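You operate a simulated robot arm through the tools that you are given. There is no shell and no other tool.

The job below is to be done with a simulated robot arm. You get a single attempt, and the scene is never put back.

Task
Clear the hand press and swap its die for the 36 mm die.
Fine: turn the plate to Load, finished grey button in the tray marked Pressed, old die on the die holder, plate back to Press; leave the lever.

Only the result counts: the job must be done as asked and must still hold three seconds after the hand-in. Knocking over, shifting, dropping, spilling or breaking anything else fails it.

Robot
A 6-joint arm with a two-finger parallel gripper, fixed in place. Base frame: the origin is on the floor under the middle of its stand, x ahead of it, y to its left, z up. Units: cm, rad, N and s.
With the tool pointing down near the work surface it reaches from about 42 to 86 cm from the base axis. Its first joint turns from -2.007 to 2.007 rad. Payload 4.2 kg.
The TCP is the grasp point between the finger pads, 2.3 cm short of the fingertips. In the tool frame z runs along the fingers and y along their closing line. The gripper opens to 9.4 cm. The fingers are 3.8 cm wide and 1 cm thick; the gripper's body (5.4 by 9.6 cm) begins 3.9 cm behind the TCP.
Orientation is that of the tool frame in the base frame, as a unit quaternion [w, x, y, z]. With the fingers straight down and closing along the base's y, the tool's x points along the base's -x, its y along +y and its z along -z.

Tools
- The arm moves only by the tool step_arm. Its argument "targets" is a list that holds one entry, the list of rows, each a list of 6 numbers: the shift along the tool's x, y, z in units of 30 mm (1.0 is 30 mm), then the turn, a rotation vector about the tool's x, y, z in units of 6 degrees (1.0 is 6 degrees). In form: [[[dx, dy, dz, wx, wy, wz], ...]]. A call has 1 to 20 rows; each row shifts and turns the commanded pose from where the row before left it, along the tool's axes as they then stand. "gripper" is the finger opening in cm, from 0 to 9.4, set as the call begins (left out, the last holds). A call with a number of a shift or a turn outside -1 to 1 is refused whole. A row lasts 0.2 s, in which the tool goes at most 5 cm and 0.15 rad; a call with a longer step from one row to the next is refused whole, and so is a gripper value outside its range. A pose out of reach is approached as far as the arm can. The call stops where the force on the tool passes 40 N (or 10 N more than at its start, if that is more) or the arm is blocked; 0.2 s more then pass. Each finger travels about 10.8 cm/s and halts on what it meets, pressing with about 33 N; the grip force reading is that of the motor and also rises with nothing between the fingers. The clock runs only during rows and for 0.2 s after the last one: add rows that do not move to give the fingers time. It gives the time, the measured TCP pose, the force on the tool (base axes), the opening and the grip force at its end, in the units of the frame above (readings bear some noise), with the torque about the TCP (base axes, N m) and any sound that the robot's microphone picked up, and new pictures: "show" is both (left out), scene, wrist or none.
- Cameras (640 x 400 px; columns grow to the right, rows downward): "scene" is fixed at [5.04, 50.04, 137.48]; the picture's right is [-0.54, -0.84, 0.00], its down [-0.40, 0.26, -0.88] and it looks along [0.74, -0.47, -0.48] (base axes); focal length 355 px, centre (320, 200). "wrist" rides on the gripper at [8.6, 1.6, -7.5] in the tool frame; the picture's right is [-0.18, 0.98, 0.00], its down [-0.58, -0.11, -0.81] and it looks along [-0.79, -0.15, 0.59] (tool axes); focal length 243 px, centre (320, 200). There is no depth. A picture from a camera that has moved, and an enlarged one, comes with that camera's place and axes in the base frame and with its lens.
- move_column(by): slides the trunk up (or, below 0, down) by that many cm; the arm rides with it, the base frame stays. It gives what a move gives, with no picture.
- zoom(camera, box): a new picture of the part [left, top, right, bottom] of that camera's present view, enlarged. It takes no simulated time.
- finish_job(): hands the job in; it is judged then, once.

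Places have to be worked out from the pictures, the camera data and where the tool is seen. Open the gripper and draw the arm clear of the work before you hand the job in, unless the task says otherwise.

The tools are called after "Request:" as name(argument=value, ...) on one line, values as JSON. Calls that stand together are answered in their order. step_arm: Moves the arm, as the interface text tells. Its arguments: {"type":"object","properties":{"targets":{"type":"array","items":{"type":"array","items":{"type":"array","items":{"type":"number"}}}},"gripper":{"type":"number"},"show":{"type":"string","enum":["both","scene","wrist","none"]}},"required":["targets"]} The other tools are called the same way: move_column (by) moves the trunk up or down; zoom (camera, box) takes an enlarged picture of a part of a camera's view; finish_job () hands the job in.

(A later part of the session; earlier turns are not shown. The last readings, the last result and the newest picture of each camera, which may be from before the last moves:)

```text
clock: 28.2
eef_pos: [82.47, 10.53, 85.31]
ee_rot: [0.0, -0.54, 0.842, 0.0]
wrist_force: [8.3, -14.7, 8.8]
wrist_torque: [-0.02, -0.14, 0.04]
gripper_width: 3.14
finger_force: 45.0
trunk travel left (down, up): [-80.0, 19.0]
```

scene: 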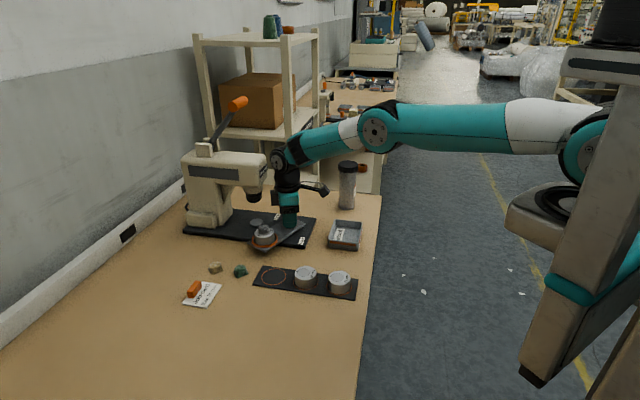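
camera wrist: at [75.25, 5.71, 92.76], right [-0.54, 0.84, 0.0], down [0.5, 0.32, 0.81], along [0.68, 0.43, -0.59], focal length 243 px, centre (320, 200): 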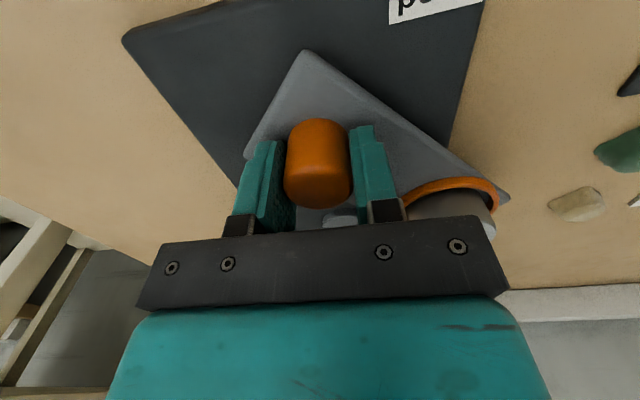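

The plate is at about 65° and the loads are small. I twist another 12° and check.

Request:
step_arm(targets=[[[-0.02, -0.03, -0.01, 0, 0, 0], [0, 0, 0, 0, 0, -0.5], [0, 0, 0, 0, 0, -0.5], [0, 0, 0, 0, 0, -0.5], [0, 0, 0, 0, 0, -0.5], [0, 0, 0, 0, 0, 0]]], show="none")

Request:
zoom(camera="scene", box=[225, 180, 335, 265])

```text
clock: 29.6
eef_pos: [82.5, 10.73, 85.42]
ee_rot: [-0.002, -0.626, 0.78, 0.002]
wrist_force: [-23.1, -23.2, 15.1]
wrist_torque: [-0.77, -0.16, -0.09]
gripper_width: 3.13
finger_force: 44.8
trunk travel left (down, up): [-80.0, 19.0]
```

```text
4.71 times, centred on (280, 222) of scene
camera zoom: at [5.04, 50.04, 137.48], right [-0.54, -0.84, 0.0], down [-0.4, 0.26, -0.88], along [0.74, -0.47, -0.48], focal length 1671 px, centre (508, 94)
```

zoom: 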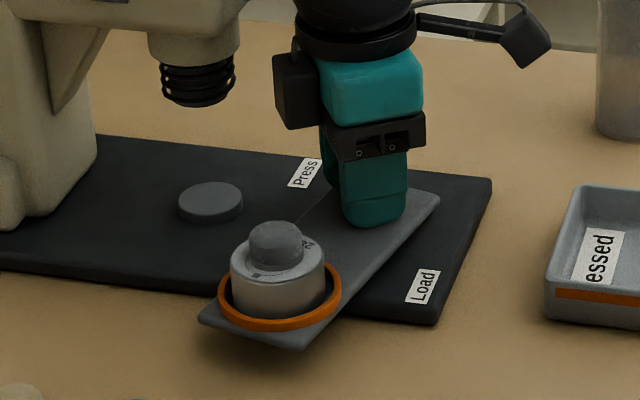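

The seat is swinging out, close to the Load label, at about 77°. I relieve the 36 N load and check before the last degrees.

Request:
step_arm(targets=[[[0.04, 0.03, -0.02, 0, 0, 0], [0.03, 0.02, -0.02, 0, 0, 0], [0, 0, 0, 0, 0, 0]]], show="none")

```text
clock: 30.4
eef_pos: [82.48, 10.53, 85.38]
ee_rot: [0.0, -0.626, 0.78, 0.001]
wrist_force: [-2.2, -8.2, -8.6]
wrist_torque: [-0.55, -0.21, 0.0]
gripper_width: 3.11
finger_force: 45.0
trunk travel left (down, up): [-80.0, 19.0]
```

Loads are low again. I twist the remaining 13° or so in small steps, watching for the stop at Load.

Request:
step_arm(targets=[[[0.01, 0, 0.01, 0, 0, -0.4], [0.01, 0, 0, 0, 0, -0.5], [0.01, 0, 0, 0, 0, -0.4], [0, 0, 0, 0, 0, 0]]], show="none")

Request:
zoom(camera="scene", box=[225, 180, 335, 265])

```text
clock: 31.4
eef_pos: [82.34, 10.65, 85.33]
ee_rot: [0.0, -0.679, 0.734, 0.0]
wrist_force: [-4.2, 6.9, -10.5]
wrist_torque: [1.0, -0.25, 0.03]
gripper_width: 3.13
finger_force: 45.3
trunk travel left (down, up): [-80.0, 19.0]
```

```text
4.71 times, centred on (280, 222) of scene
camera zoom: at [5.04, 50.04, 137.48], right [-0.54, -0.84, 0.0], down [-0.4, 0.26, -0.88], along [0.74, -0.47, -0.48], focal length 1671 px, centre (508, 94)
```

zoom: 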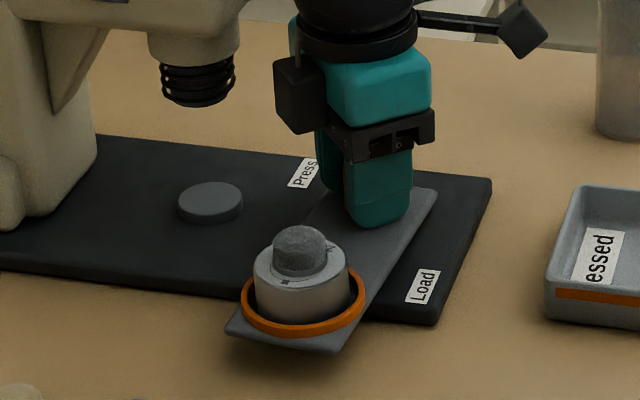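

At about 85.5° with no twisting resistance yet. I go on in small steps toward 90° and beyond, watching the twist torque.

Request:
step_arm(targets=[[[0, 0, 0, 0, 0, -0.4], [0, 0, 0, 0, 0, -0.4], [0, 0, 0, 0, 0, 0]]], show="none")

Request:
step_arm(targets=[[[0, 0, 0, 0, 0, -0.4], [0, 0, 0, 0, 0, -0.4], [0, 0, 0, 0, 0, 0]]], show="none")

Request:
zoom(camera="scene", box=[225, 180, 335, 265])

```text
clock: 32.2
eef_pos: [82.41, 10.61, 85.34]
ee_rot: [0.0, 0.708, -0.706, 0.0]
wrist_force: [-4.6, 15.2, -14.6]
wrist_torque: [0.69, -0.17, -0.3]
gripper_width: 3.13
finger_force: 45.0
trunk travel left (down, up): [-80.0, 19.0]
```

```text
clock: 33.0
eef_pos: [82.23, 10.57, 85.48]
ee_rot: [0.002, 0.737, -0.676, 0.0]
wrist_force: [-12.9, 13.9, -14.5]
wrist_torque: [-0.39, -0.01, -0.56]
gripper_width: 3.13
finger_force: 45.3
trunk travel left (down, up): [-80.0, 19.0]
```

```text
4.71 times, centred on (280, 222) of scene
camera zoom: at [5.04, 50.04, 137.48], right [-0.54, -0.84, 0.0], down [-0.4, 0.26, -0.88], along [0.74, -0.47, -0.48], focal length 1671 px, centre (508, 94)
```

zoom: 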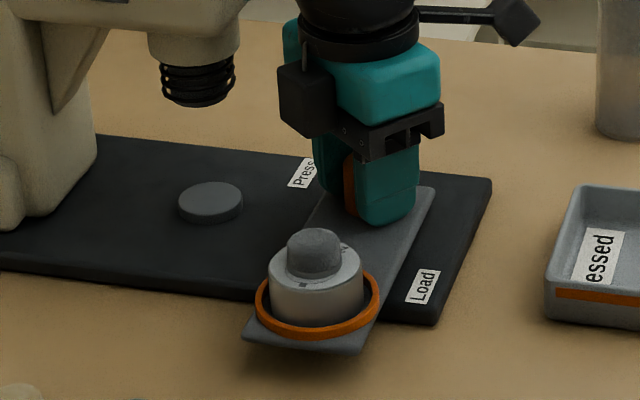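

The twist torque rose from about zero to 0.56 N m and the plate edge is now exactly parallel to the board's short side, so this is the Load stop. I open the fingers and rise straight up.

Request:
step_arm(targets=[[[0, 0, 0, 0, 0, 0], [0, 0, 0, 0, 0, 0], [0, 0, -0.3, 0, 0, 0], [0, 0, -0.7, 0, 0, 0], [0, 0, -0.9, 0, 0, 0], [0, 0, -0.9, 0, 0, 0], [0, 0, -0.9, 0, 0, 0], [0, 0, 0, 0, 0, 0]]], gripper=6.5)

Request:
zoom(camera="scene", box=[225, 180, 335, 265])

```text
clock: 34.8
eef_pos: [82.35, 10.36, 96.49]
ee_rot: [0.0, 0.736, -0.677, 0.0]
wrist_force: [0.6, -0.7, 0.7]
wrist_torque: [0.04, -0.01, -0.04]
gripper_width: 6.51
finger_force: 0.0
trunk travel left (down, up): [-80.0, 19.0]
camera wrist: at [81.49, 1.52, 103.89], right [-0.99, 0.1, 0.0], down [0.06, 0.59, 0.81], along [0.08, 0.8, -0.59], focal length 243 px, centre (320, 200)
```

scene: 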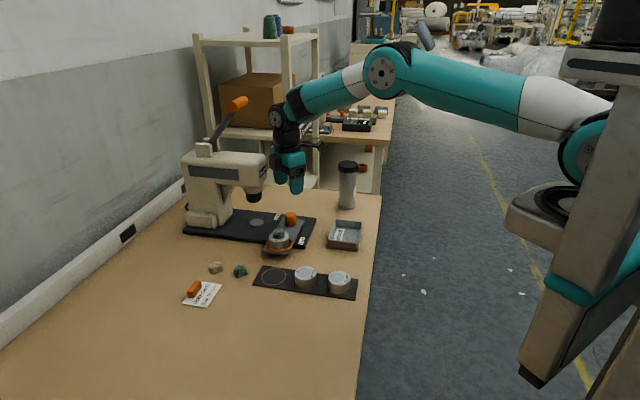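
wrist: 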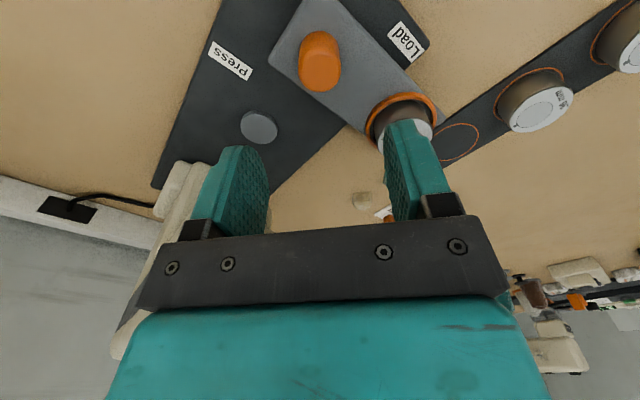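

```text
4.71 times, centred on (280, 222) of scene
camera zoom: at [5.04, 50.04, 137.48], right [-0.54, -0.84, 0.0], down [-0.4, 0.26, -0.88], along [0.74, -0.47, -0.48], focal length 1671 px, centre (508, 94)
```

zoom: 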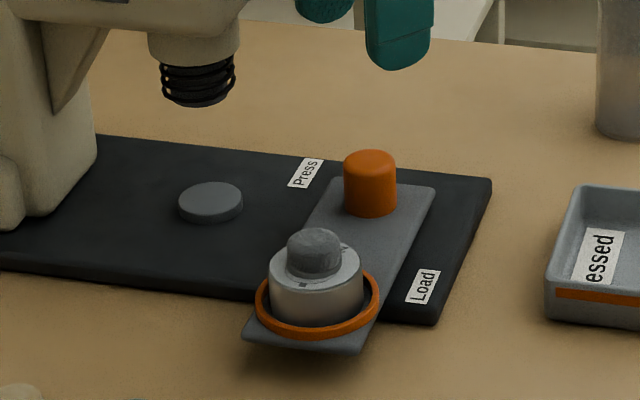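

The plate is at Load with the die and button upright, and the fingers are clear. I yaw back to 0° and move so the wrist camera looks down on the seat.

Request:
step_arm(targets=[[[0, 0, 0, 0, 0, 0.99], [0, 0, 0, 0, 0, 0.99], [0, 0, 0, 0, 0, 0.99], [0, 0, 0, 0, 0, 0.99], [0, 0, 0, 0, 0, 0.99], [0, 0, 0, 0, 0, 0.99], [0, 0, 0, 0, 0, 0.99], [0, 0, 0, 0, 0, 0.99], [0, 0, 0, 0, 0, 0.99], [0, 0, 0, 0, 0, 0.99], [0, 0, 0, 0, 0, 0.99], [0, 0, 0, 0, 0, 0.99], [0, 0, 0, 0, 0, 0.99], [0, 0, 0, 0, 0, 0.99], [0, 0, 0, 0, 0, 0.99], [0, 0, 0, 0, 0, 0.99], [0.86, 0.55, 0, 0, 0, 0], [0.86, 0.55, 0, 0, 0, 0], [0.86, 0.55, 0, 0, 0, 0], [0.86, 0.55, 0, 0, 0, 0]]], gripper=7)

Request:
zoom(camera="wrist", box=[240, 0, 400, 200])

```text
clock: 39.0
eef_pos: [72.38, 16.99, 96.58]
ee_rot: [0.0, 0.002, 1.0, -0.001]
wrist_force: [0.4, 0.0, -0.5]
wrist_torque: [0.05, 0.05, 0.02]
gripper_width: 6.98
finger_force: 0.0
trunk travel left (down, up): [-80.0, 19.0]
camera wrist: at [63.67, 18.69, 104.06], right [0.19, 0.98, 0.0], down [0.58, -0.11, 0.81], along [0.79, -0.15, -0.59], focal length 243 px, centre (320, 200)
```

scene: 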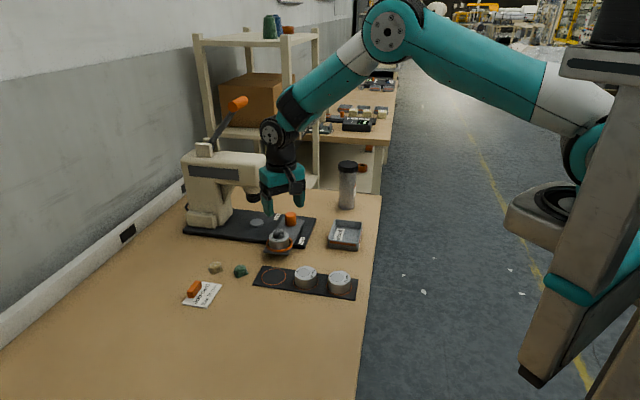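
wrist: 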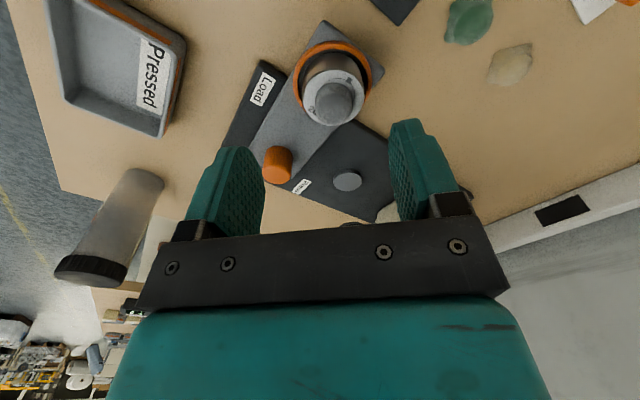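

```text
2.00 times, centred on (320, 100) of wrist
camera zoom: at [63.67, 18.69, 104.06], right [0.19, 0.98, 0.0], down [0.58, -0.11, 0.81], along [0.79, -0.15, -0.59], focal length 485 px, centre (320, 400)
```

zoom: 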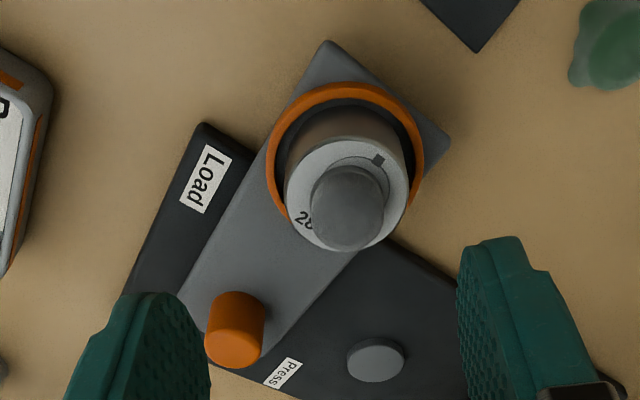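

The die, key mark and button are clearly visible now. I zoom tighter on both cameras to fix their places.

Request:
zoom(camera="wrist", box=[280, 30, 390, 135])

Request:
zoom(camera="scene", box=[250, 215, 310, 260])

```text
3.81 times, centred on (335, 82) of wrist
camera zoom: at [63.67, 18.69, 104.06], right [0.19, 0.98, 0.0], down [0.58, -0.11, 0.81], along [0.79, -0.15, -0.59], focal length 924 px, centre (263, 648)
```

zoom: 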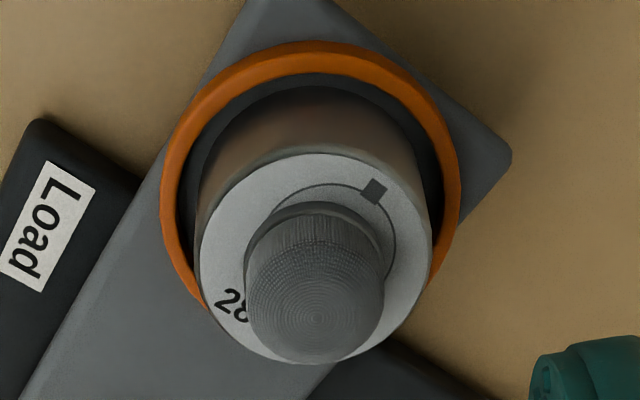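

```text
8.89 times, centred on (280, 238) of scene
camera zoom: at [5.04, 50.04, 137.48], right [-0.54, -0.84, 0.0], down [-0.4, 0.26, -0.88], along [0.74, -0.47, -0.48], focal length 3157 px, centre (676, -133)
```

zoom: 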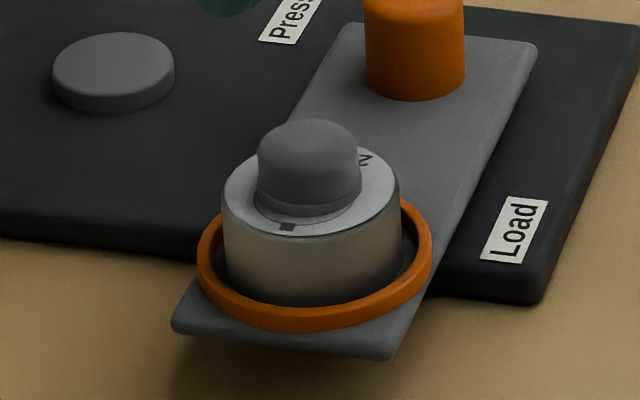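

I want to check the vision height scale against the gripper itself, so I zoom on the fingertips in the scene view.

Request:
zoom(camera="scene", box=[250, 160, 330, 260])

```text
4.00 times, centred on (290, 210) of scene
camera zoom: at [5.04, 50.04, 137.48], right [-0.54, -0.84, 0.0], down [-0.4, 0.26, -0.88], along [0.74, -0.47, -0.48], focal length 1420 px, centre (440, 160)
```

zoom: 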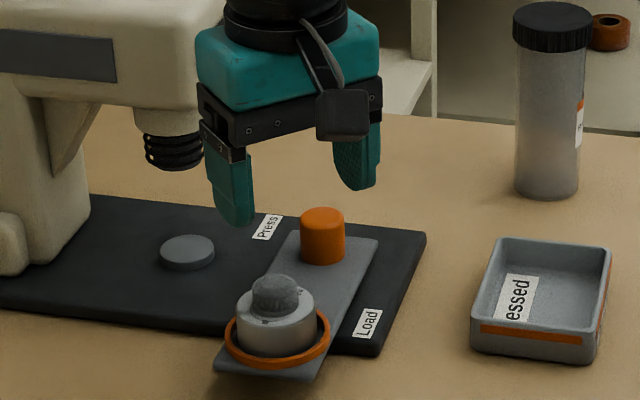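

Calibrating against the gripped knob shows the scene camera is slightly off, and with that corrected both cameras agree. The die top centre is at (74.7, 17.8, 85.8) and the button pole at z of about 87.9; I move over the button and come down to z 90.5 to check.

Request:
step_arm(targets=[[[-0.387, 0.132, 0.2, 0, 0, 0], [-0.386, 0.131, 0.4, 0, 0, 0], [0, 0, 0.6, 0, 0, 0], [0, 0, 0.5, 0, 0, 0], [0, 0, 0.3, 0, 0, 0], [0, 0, 0, 0, 0, 0]]], gripper=5.5)

Request:
zoom(camera="wrist", box=[200, 50, 460, 260])

Request:
zoom(camera="scene", box=[245, 180, 325, 260])

```text
clock: 40.4
eef_pos: [74.49, 18.02, 90.42]
ee_rot: [0.0, 0.001, 1.0, 0.001]
wrist_force: [-0.5, -0.7, 0.5]
wrist_torque: [-0.02, -0.02, 0.03]
gripper_width: 5.49
finger_force: 0.0
trunk travel left (down, up): [-80.0, 19.0]
camera wrist: at [65.86, 19.46, 97.9], right [0.19, 0.98, 0.0], down [0.58, -0.11, 0.81], along [0.79, -0.15, -0.59], focal length 243 px, centre (320, 200)
```

scene: 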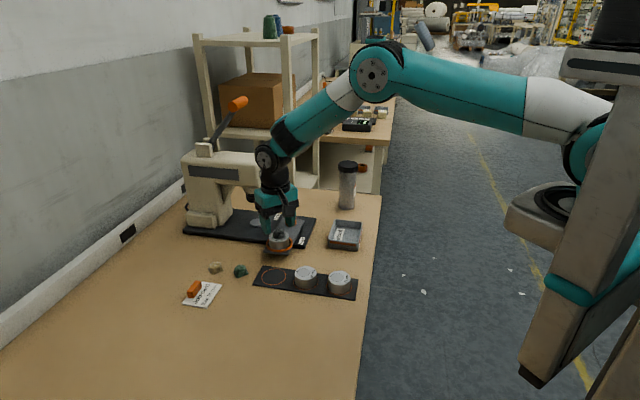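
wrist: 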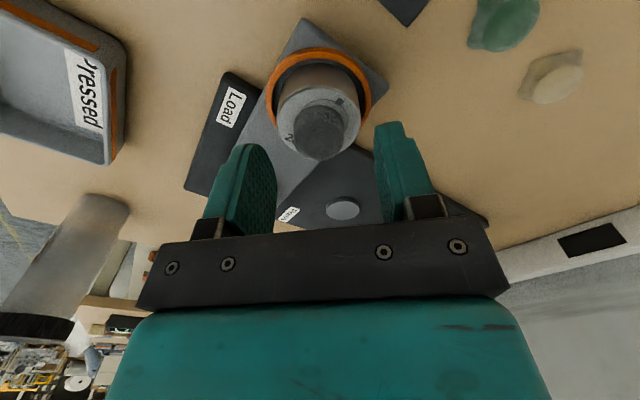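

```text
1.90 times, centred on (330, 155) of wrist
camera zoom: at [65.86, 19.46, 97.9], right [0.19, 0.98, 0.0], down [0.58, -0.11, 0.81], along [0.79, -0.15, -0.59], focal length 462 px, centre (301, 286)
```

zoom: 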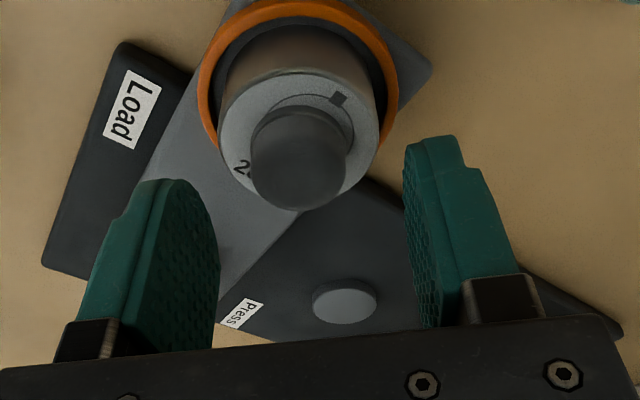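

```text
5.00 times, centred on (285, 220) of scene
camera zoom: at [5.04, 50.04, 137.48], right [-0.54, -0.84, 0.0], down [-0.4, 0.26, -0.88], along [0.74, -0.47, -0.48], focal length 1776 px, centre (495, 100)
```

zoom: 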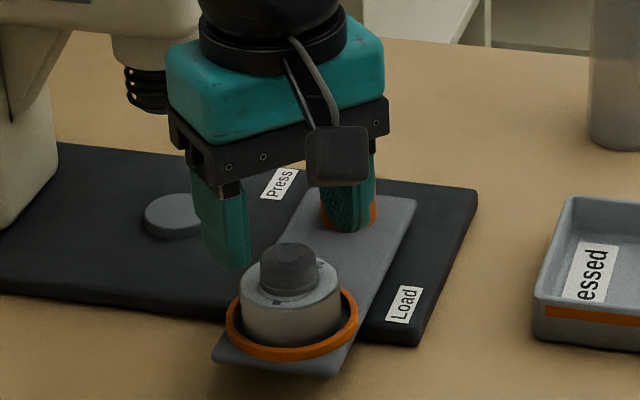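

The second view agrees: die centre (74.65, 17.78). I trim by (+0.16, -0.24) and go down to TCP z of about 88.3, around the button.

Request:
step_arm(targets=[[[-0.053, -0.08, 0.1, 0, 0, 0], [0, 0, 0.2, 0, 0, 0], [0, 0, 0.2, 0, 0, 0], [0, 0, 0.15, 0, 0, 0], [0, 0, 0, 0, 0, 0]]], gripper=5.5)

Request:
zoom(camera="wrist", box=[200, 50, 460, 260])

Request:
zoom(camera="scene", box=[245, 190, 315, 260])

```text
clock: 41.6
eef_pos: [74.57, 17.64, 88.65]
ee_rot: [0.0, 0.001, 1.0, 0.0]
wrist_force: [0.2, -0.8, -0.3]
wrist_torque: [-0.01, -0.02, -0.04]
gripper_width: 5.49
finger_force: 0.0
trunk travel left (down, up): [-80.0, 19.0]
camera wrist: at [65.96, 19.23, 96.0], right [0.19, 0.98, 0.0], down [0.58, -0.11, 0.81], along [0.79, -0.15, -0.59], focal length 243 px, centre (320, 200)
```

scene: 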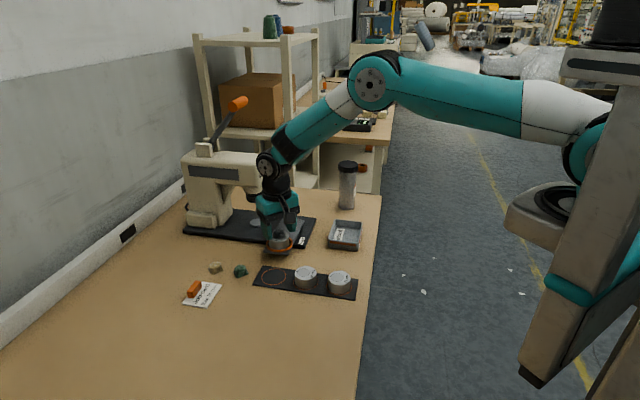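
wrist: 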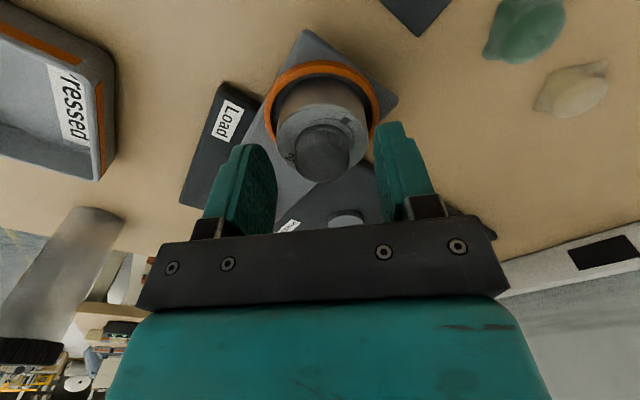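

```text
1.90 times, centred on (330, 155) of wrist
camera zoom: at [65.96, 19.23, 96.0], right [0.19, 0.98, 0.0], down [0.58, -0.11, 0.81], along [0.79, -0.15, -0.59], focal length 462 px, centre (301, 286)
```

zoom: 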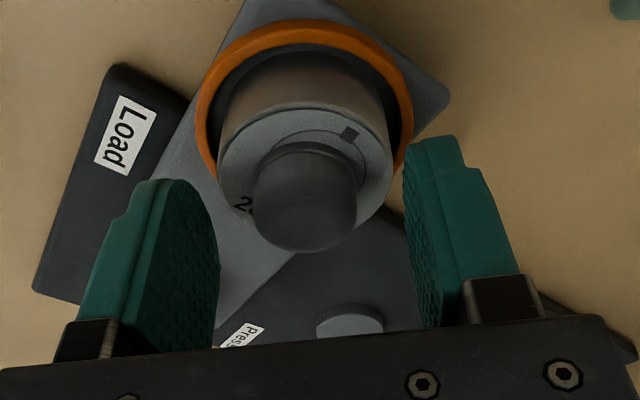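

```text
5.71 times, centred on (280, 225) of scene
camera zoom: at [5.04, 50.04, 137.48], right [-0.54, -0.84, 0.0], down [-0.4, 0.26, -0.88], along [0.74, -0.47, -0.48], focal length 2029 px, centre (549, 57)
```

zoom: 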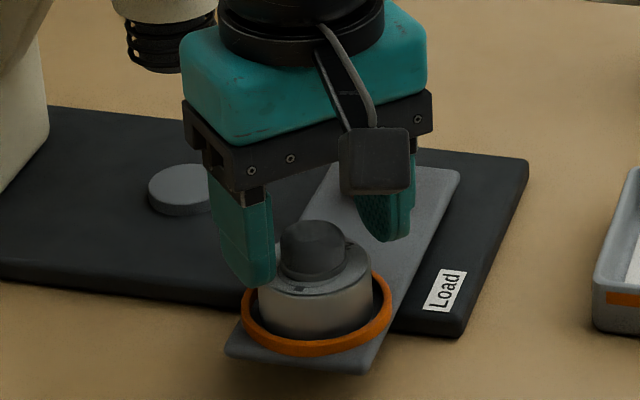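

The fingers straddle the button with no contact. I lower 0.3 cm and close on the button.

Request:
step_arm(targets=[[[0, 0.03, 0.12, 0, 0, 0], [0, 0, 0, 0, 0, 0]]], gripper=5.5, show="none")

Request:
step_arm(targets=[[[0, 0, 0, 0, 0, 0], [0, 0, 0, 0, 0, 0], [0, 0, 0, 0, 0, 0], [0, 0, 0, 0, 0, 0]]], gripper=2)

Request:
zoom(camera="scene", box=[245, 190, 315, 260])

```text
clock: 42.2
eef_pos: [74.53, 17.83, 88.24]
ee_rot: [-0.001, 0.001, 1.0, 0.001]
wrist_force: [-0.2, 0.0, 0.6]
wrist_torque: [0.01, -0.02, -0.02]
gripper_width: 5.5
finger_force: 0.0
trunk travel left (down, up): [-80.0, 19.0]
```

```text
clock: 43.2
eef_pos: [74.64, 17.77, 88.24]
ee_rot: [0.0, 0.002, 1.0, 0.0]
wrist_force: [0.8, -0.1, 0.2]
wrist_torque: [0.02, 0.03, -0.04]
gripper_width: 2.51
finger_force: 33.0
trunk travel left (down, up): [-80.0, 19.0]
camera wrist: at [65.96, 19.3, 95.61], right [0.19, 0.98, 0.0], down [0.58, -0.11, 0.81], along [0.79, -0.15, -0.59], focal length 243 px, centre (320, 200)
```

scene: 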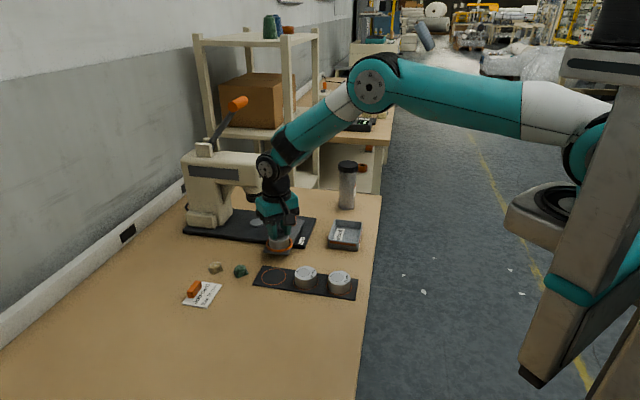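
wrist: 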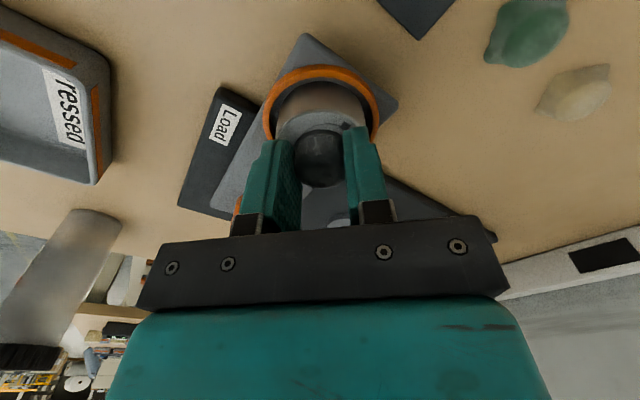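

```text
5.71 times, centred on (280, 225) of scene
camera zoom: at [5.04, 50.04, 137.48], right [-0.54, -0.84, 0.0], down [-0.4, 0.26, -0.88], along [0.74, -0.47, -0.48], focal length 2029 px, centre (549, 57)
```

zoom: 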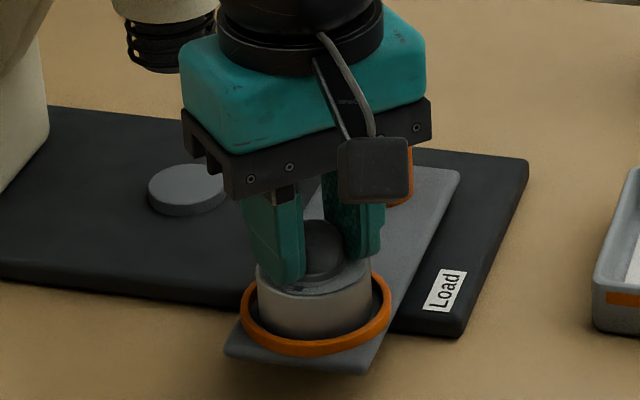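

The fingers hold the button at 2.51 cm with 33 N. I lift slowly by 4 cm and check that only the button comes along.

Request:
step_arm(targets=[[[0, 0, -0.15, 0, 0, 0], [0, 0, -0.25, 0, 0, 0], [0, 0, -0.4, 0, 0, 0], [0, 0, -0.5, 0, 0, 0], [0, 0, -0.5, 0, 0, 0], [0, 0, 0, 0, 0, 0]]])

Request:
zoom(camera="scene", box=[245, 180, 325, 260])

Request:
zoom(camera="wrist", box=[200, 20, 460, 230])

```text
clock: 44.6
eef_pos: [74.78, 17.72, 93.69]
ee_rot: [0.0, 0.001, 1.0, 0.0]
wrist_force: [-0.1, -0.6, 0.2]
wrist_torque: [0.02, -0.02, 0.02]
gripper_width: 2.54
finger_force: 33.2
trunk travel left (down, up): [-80.0, 19.0]
camera wrist: at [66.06, 19.39, 101.02], right [0.19, 0.98, 0.0], down [0.58, -0.11, 0.81], along [0.79, -0.15, -0.59], focal length 243 px, centre (320, 200)
```

scene: 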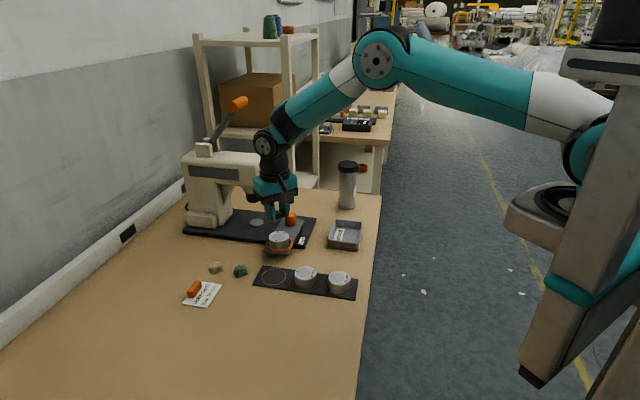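
wrist: 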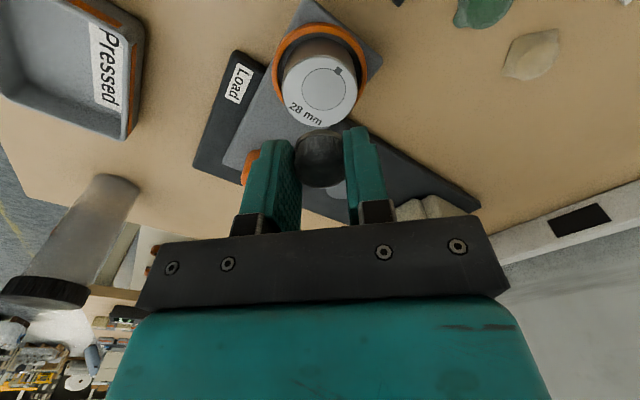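

```text
5.00 times, centred on (285, 220) of scene
camera zoom: at [5.04, 50.04, 137.48], right [-0.54, -0.84, 0.0], down [-0.4, 0.26, -0.88], along [0.74, -0.47, -0.48], focal length 1776 px, centre (495, 100)
```

zoom: 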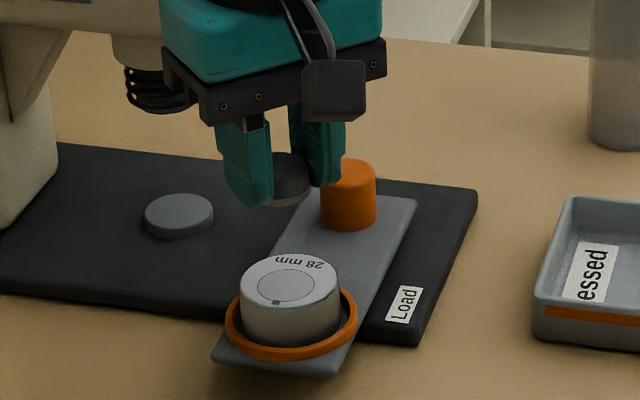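

```text
1.90 times, centred on (330, 125) of wrist
camera zoom: at [66.06, 19.39, 101.02], right [0.19, 0.98, 0.0], down [0.58, -0.11, 0.81], along [0.79, -0.15, -0.59], focal length 462 px, centre (301, 343)
```

zoom: 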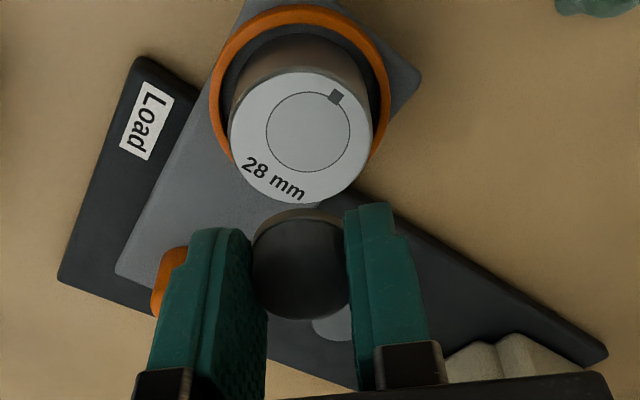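

The button came away cleanly and the die stayed seated. I carry the button up and over so that the wrist camera sees the Pressed tray.

Request:
step_arm(targets=[[[0, 0, -0.7, 0, 0, 0], [0, 0, -0.8, 0, 0, 0], [0.333, -0.85, 0, 0, 0, 0], [0.333, -0.85, 0, 0, 0, 0], [0.333, -0.85, 0, 0, 0, 0], [0.333, -0.85, 0, 0, 0, 0], [0.333, -0.85, 0, 0, 0, 0], [0.333, -0.85, 0, 0, 0, 0], [0, 0, 0, 0, 0, 0]]])

Request:
zoom(camera="wrist", box=[140, 0, 440, 200])

```text
clock: 46.6
eef_pos: [68.61, 2.4, 98.1]
ee_rot: [0.0, 0.002, 1.0, 0.0]
wrist_force: [-0.1, 0.4, -0.5]
wrist_torque: [0.0, -0.01, -0.01]
gripper_width: 2.58
finger_force: 32.9
trunk travel left (down, up): [-80.0, 19.0]
camera wrist: at [59.85, 3.99, 105.39], right [0.19, 0.98, 0.0], down [0.58, -0.11, 0.81], along [0.79, -0.15, -0.59], focal length 243 px, centre (320, 200)
```

scene: 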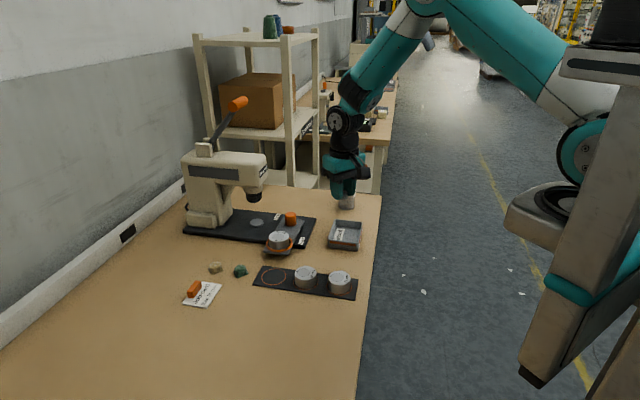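
wrist: 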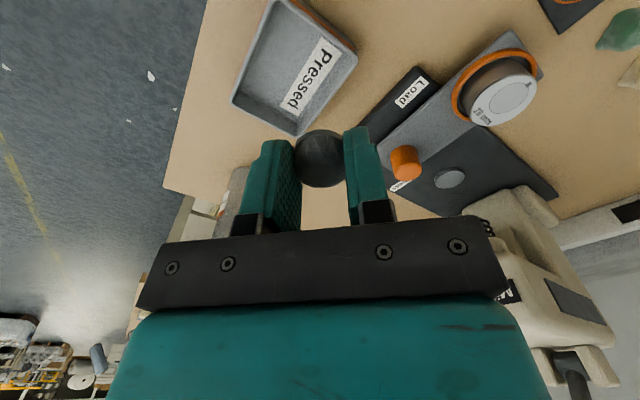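

```text
2.00 times, centred on (290, 100) of wrist
camera zoom: at [59.85, 3.99, 105.39], right [0.19, 0.98, 0.0], down [0.58, -0.11, 0.81], along [0.79, -0.15, -0.59], focal length 485 px, centre (380, 400)
```

zoom: 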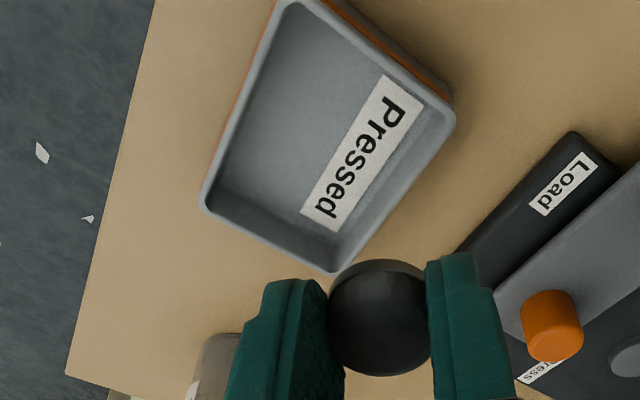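

The tray's rim corners give its centre at about (71, -1), with its long side at 45°. I yaw the tool 46° to line up with the tray and come down above its middle.

Request:
step_arm(targets=[[[0, 0, 0, 0, 0, -0.96], [0, 0, 0, 0, 0, -0.96], [0, 0, 0, 0, 0, -0.96], [0, 0, 0, 0, 0, -0.96], [0, 0, 0, 0, 0, -0.96], [0, 0, 0, 0, 0, -0.96], [0, 0, 0, 0, 0, -0.96], [0, 0, 0, 0, 0, -0.96], [0.118, -0.69, 0, 0, 0, 0], [0.118, -0.69, 0, 0, 0, 0], [0, 0, 0.8, 0, 0, 0], [0, 0, 0.8, 0, 0, 0], [0, 0, 0.8, 0, 0, 0], [0, 0, 0.6, 0, 0, 0], [0, 0, 0, 0, 0, 0]]])

Request:
zoom(camera="scene", box=[310, 170, 380, 260])

Request:
zoom(camera="wrist", box=[180, 0, 460, 230])

```text
clock: 49.8
eef_pos: [71.06, -0.87, 88.99]
ee_rot: [0.0, -0.389, 0.921, 0.0]
wrist_force: [-0.3, -0.3, -0.1]
wrist_torque: [-0.02, 0.02, 0.01]
gripper_width: 2.56
finger_force: 33.2
trunk travel left (down, up): [-80.0, 19.0]
camera wrist: at [63.97, -6.06, 96.39], right [-0.58, 0.82, 0.0], down [0.48, 0.34, 0.81], along [0.66, 0.47, -0.59], focal length 243 px, centre (320, 200)
```

scene: 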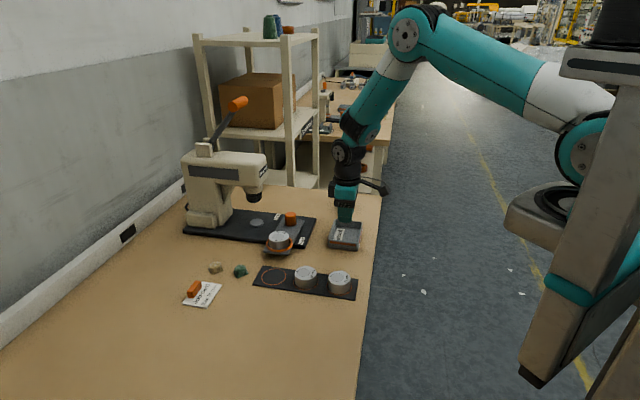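
wrist: 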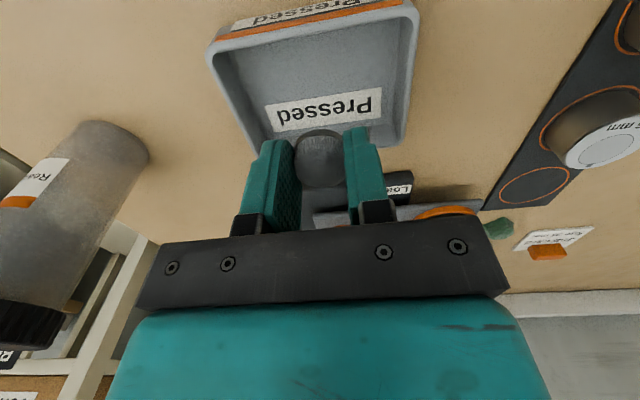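

```text
4.44 times, centred on (345, 215) of scene
camera zoom: at [5.04, 50.04, 137.48], right [-0.54, -0.84, 0.0], down [-0.4, 0.26, -0.88], along [0.74, -0.47, -0.48], focal length 1578 px, centre (209, 133)
```

zoom: 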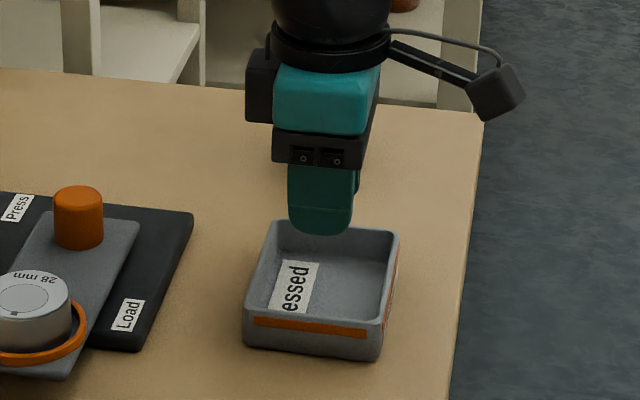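

```text
1.74 times, centred on (320, 115) of wrist
camera zoom: at [63.97, -6.06, 96.39], right [-0.58, 0.82, 0.0], down [0.48, 0.34, 0.81], along [0.66, 0.47, -0.59], focal length 422 px, centre (320, 348)
```

zoom: 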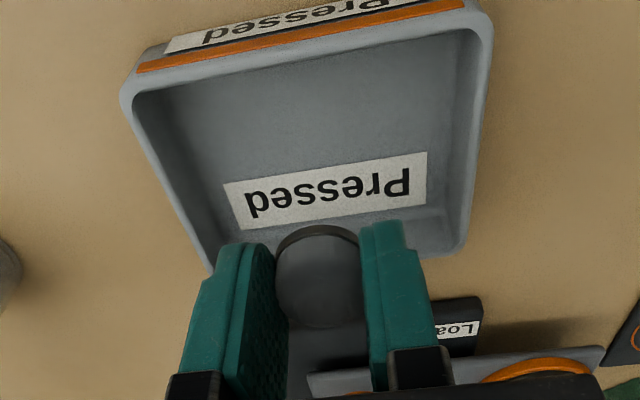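

The tool is centred over the tray (rim centre about (70.9, -1.15)). I lower the button toward the tray floor, with small steps at the end.

Request:
step_arm(targets=[[[0, 0, 0.5, 0, 0, 0], [0, 0, 0.5, 0, 0, 0], [0, 0, 0.4, 0, 0, 0], [0, 0, 0.3, 0, 0, 0], [0, 0, 0.1, 0, 0, 0], [0, 0, 0, 0, 0, 0]]], show="wrist")

Request:
zoom(camera="scene", box=[310, 170, 380, 260])

```text
clock: 51.2
eef_pos: [71.02, -0.94, 83.59]
ee_rot: [0.0, -0.39, 0.921, 0.0]
wrist_force: [0.1, 0.1, -0.3]
wrist_torque: [0.0, 0.0, 0.01]
gripper_width: 2.57
finger_force: 33.5
trunk travel left (down, up): [-80.0, 19.0]
camera wrist: at [63.91, -6.03, 91.05], right [-0.58, 0.82, 0.0], down [0.48, 0.34, 0.81], along [0.66, 0.47, -0.59], focal length 243 px, centre (320, 200)
```

wrist: 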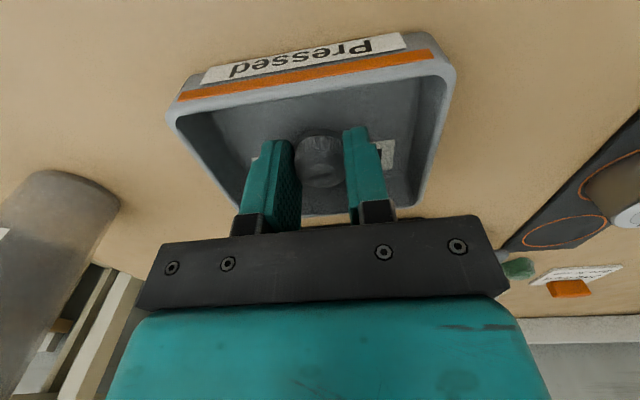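

```text
4.44 times, centred on (345, 215) of scene
camera zoom: at [5.04, 50.04, 137.48], right [-0.54, -0.84, 0.0], down [-0.4, 0.26, -0.88], along [0.74, -0.47, -0.48], focal length 1578 px, centre (209, 133)
```

zoom: 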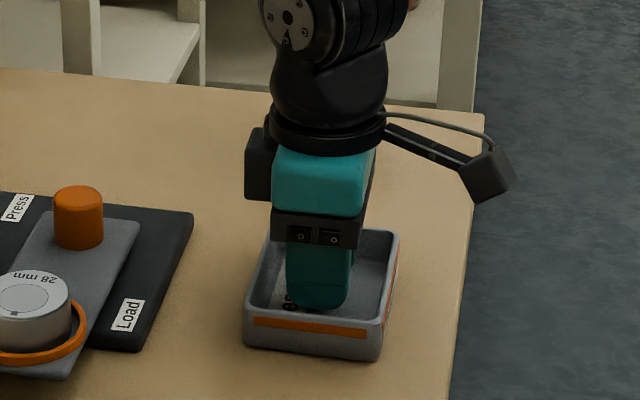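

The fingers are inside the tray and there is no contact yet. I feel downward in 2 mm steps until the button touches the floor.

Request:
step_arm(targets=[[[0, 0, 0.06, 0, 0, 0], [0, 0, 0.06, 0, 0, 0], [0, 0, 0, 0, 0, 0]]], show="none")

Request:
step_arm(targets=[[[0, 0, 0.05, 0, 0, 0], [0, 0, 0.04, 0, 0, 0], [0, 0, 0, 0, 0, 0]]], show="none")

```text
clock: 52.0
eef_pos: [71.05, -0.79, 83.42]
ee_rot: [0.0, -0.39, 0.921, 0.0]
wrist_force: [0.3, 0.1, -0.3]
wrist_torque: [0.01, -0.04, 0.03]
gripper_width: 2.54
finger_force: 33.2
trunk travel left (down, up): [-80.0, 19.0]
```

```text
clock: 52.8
eef_pos: [70.96, -0.95, 83.04]
ee_rot: [0.0, -0.39, 0.921, 0.0]
wrist_force: [0.4, -0.5, -0.5]
wrist_torque: [0.01, 0.03, 0.02]
gripper_width: 2.56
finger_force: 33.2
trunk travel left (down, up): [-80.0, 19.0]
```

Still free at z 83.0, so I keep feeling down.

Request:
step_arm(targets=[[[0, 0, 0.05, 0, 0, 0], [0, 0, 0.04, 0, 0, 0], [0, 0, 0, 0, 0, 0]]], show="none")

Request:
step_arm(targets=[[[0, 0, 0.05, 0, 0, 0], [0, 0, 0.03, 0, 0, 0], [0, 0, 0, 0, 0, 0]]], show="none")

```text
clock: 53.6
eef_pos: [71.25, -0.96, 82.92]
ee_rot: [0.001, -0.389, 0.921, -0.001]
wrist_force: [-5.1, -2.5, 26.3]
wrist_torque: [-0.04, 0.09, 0.02]
gripper_width: 2.57
finger_force: 32.8
trunk travel left (down, up): [-80.0, 19.0]
```

```text
clock: 54.1
eef_pos: [71.21, -0.95, 82.97]
ee_rot: [0.003, -0.389, 0.921, -0.001]
wrist_force: [-9.5, -2.4, 23.1]
wrist_torque: [0.0, 0.25, 0.01]
gripper_width: 2.57
finger_force: 32.9
trunk travel left (down, up): [-80.0, 19.0]
stopped in row 2: the force on the tool passed its limit at 42 N (the readings are from after the stop); the commanded pose is now the measured one
```

The button touched the floor at TCP z of about 82.95. I ease up 1.5 mm, open the fingers and then rise.

Request:
step_arm(targets=[[[0, 0, -0.04, 0, 0, 0], [0, 0, 0, 0, 0, 0]]], show="none")

Request:
step_arm(targets=[[[0, 0, 0, 0, 0, 0], [0, 0, 0, 0, 0, 0], [0, 0, 0, 0, 0, 0]]], gripper=4.4)

```text
clock: 54.7
eef_pos: [71.17, -1.03, 82.93]
ee_rot: [0.003, -0.389, 0.921, -0.001]
wrist_force: [-1.3, -1.2, 13.0]
wrist_torque: [0.04, 0.02, -0.01]
gripper_width: 2.56
finger_force: 33.4
trunk travel left (down, up): [-80.0, 19.0]
```

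```text
clock: 55.5
eef_pos: [71.25, -0.88, 82.91]
ee_rot: [0.003, -0.389, 0.921, -0.001]
wrist_force: [-0.3, -0.2, 0.0]
wrist_torque: [0.01, -0.01, 0.03]
gripper_width: 4.4
finger_force: 0.0
trunk travel left (down, up): [-80.0, 19.0]
camera wrist: at [64.01, -6.06, 90.26], right [-0.58, 0.82, 0.0], down [0.48, 0.34, 0.81], along [0.66, 0.47, -0.59], focal length 243 px, centre (320, 200)
```

scene: 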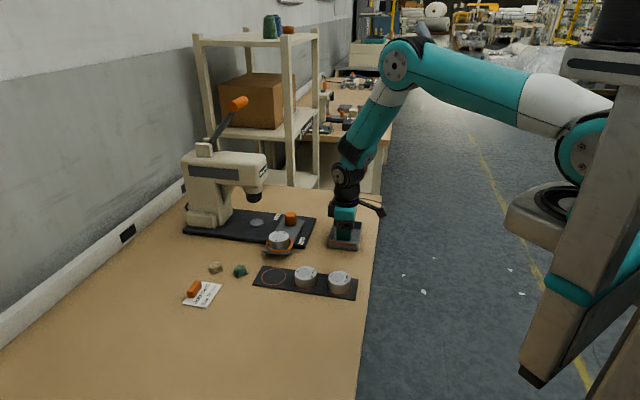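
wrist: 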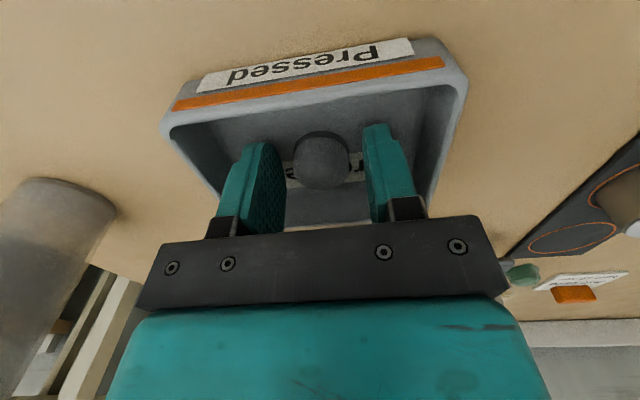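

The button stands free on the tray floor. I rise straight up, clear of the tray.

Request:
step_arm(targets=[[[0, 0, -0.3, 0, 0, 0], [0, 0, -0.7, 0, 0, 0], [0, 0, -0.9, 0, 0, 0], [0, 0, -0.9, 0, 0, 0], [0, 0, -0.9, 0, 0, 0], [0, 0, -0.9, 0, 0, 0], [0, 0, 0, 0, 0, 0]]])

Request:
zoom(camera="scene", box=[310, 190, 380, 260])

Request:
zoom(camera="wrist", box=[400, 0, 640, 200])

```text
clock: 57.1
eef_pos: [71.22, -0.97, 96.74]
ee_rot: [0.001, -0.39, 0.921, -0.002]
wrist_force: [-0.2, -0.6, 0.3]
wrist_torque: [0.01, 0.04, 0.01]
gripper_width: 4.4
finger_force: 0.0
trunk travel left (down, up): [-80.0, 19.0]
camera wrist: at [64.05, -6.08, 104.16], right [-0.58, 0.82, 0.0], down [0.48, 0.34, 0.81], along [0.66, 0.47, -0.59], focal length 243 px, centre (320, 200)
```

scene: 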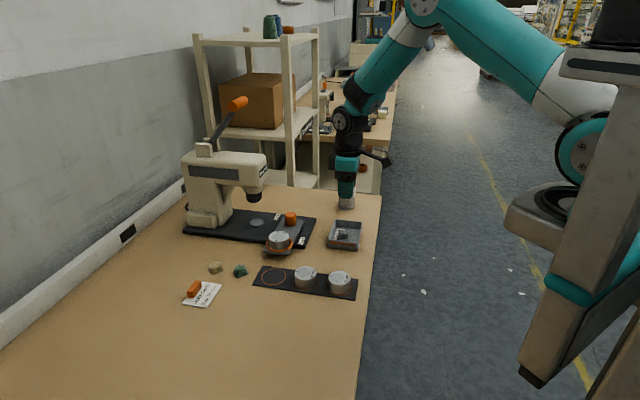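
wrist: 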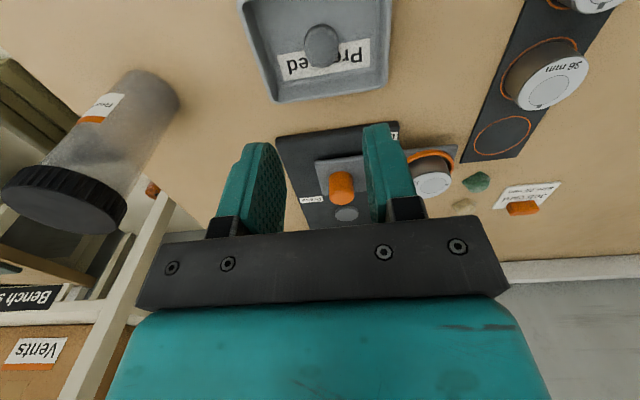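

```text
5.71 times, centred on (345, 225) of scene
camera zoom: at [5.04, 50.04, 137.48], right [-0.54, -0.84, 0.0], down [-0.4, 0.26, -0.88], along [0.74, -0.47, -0.48], focal length 2029 px, centre (177, 57)
```

zoom: 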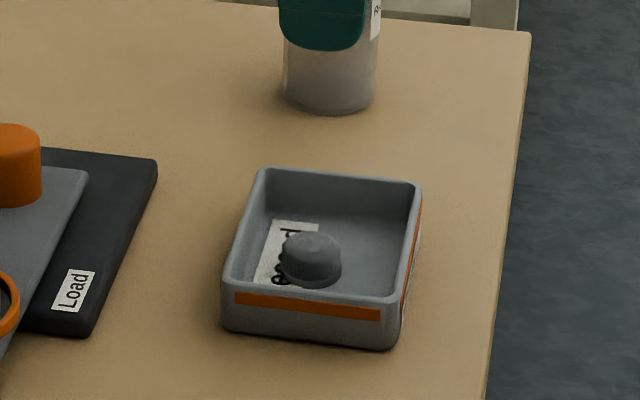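

```text
2.00 times, centred on (520, 100) of wrist
camera zoom: at [64.05, -6.08, 104.16], right [-0.58, 0.82, 0.0], down [0.48, 0.34, 0.81], along [0.66, 0.47, -0.59], focal length 485 px, centre (-80, 400)
```

zoom: 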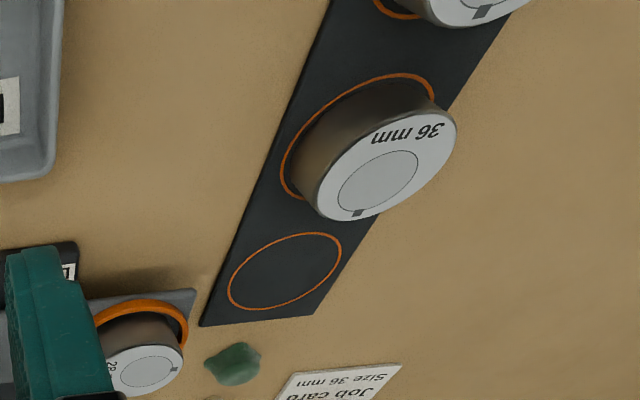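

The button rests upright in the tray. Next I view the die holder from the wrist camera, moving with the gripper opened wide.

Request:
step_arm(targets=[[[0.061, 0.85, -0.06, 0, 0, 0], [0.061, 0.85, -0.06, 0, 0, 0], [0.061, 0.85, -0.06, 0, 0, 0], [0.061, 0.85, -0.06, 0, 0, 0], [0.061, 0.85, -0.06, 0, 0, 0], [0.061, 0.85, -0.06, 0, 0, 0], [0.061, 0.85, -0.06, 0, 0, 0], [0, 0, 0, 0, 0, 0]]], gripper=9.4)

Request:
zoom(camera="wrist", box=[220, 0, 460, 220])

```text
clock: 58.9
eef_pos: [57.44, 10.72, 97.95]
ee_rot: [0.002, -0.389, 0.921, -0.001]
wrist_force: [0.4, 0.0, 0.0]
wrist_torque: [0.0, 0.03, 0.04]
gripper_width: 9.37
finger_force: 0.0
trunk travel left (down, up): [-80.0, 19.0]
camera wrist: at [50.39, 5.51, 105.31], right [-0.58, 0.82, 0.0], down [0.48, 0.34, 0.81], along [0.66, 0.47, -0.59], focal length 243 px, centre (320, 200)
```

scene: 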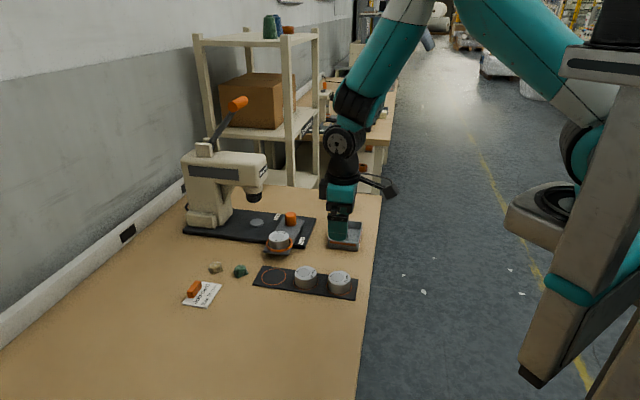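
wrist: 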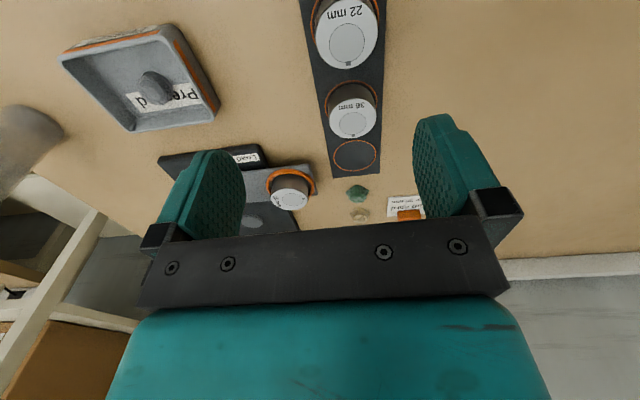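

```text
1.82 times, centred on (340, 110) of wrist
camera zoom: at [50.39, 5.51, 105.31], right [-0.58, 0.82, 0.0], down [0.48, 0.34, 0.81], along [0.66, 0.47, -0.59], focal length 441 px, centre (284, 364)
```

zoom: 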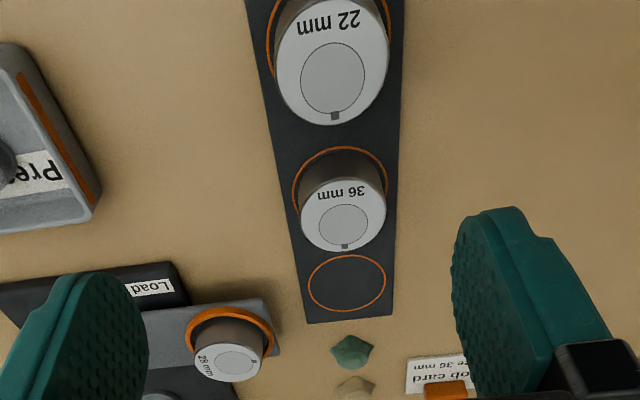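

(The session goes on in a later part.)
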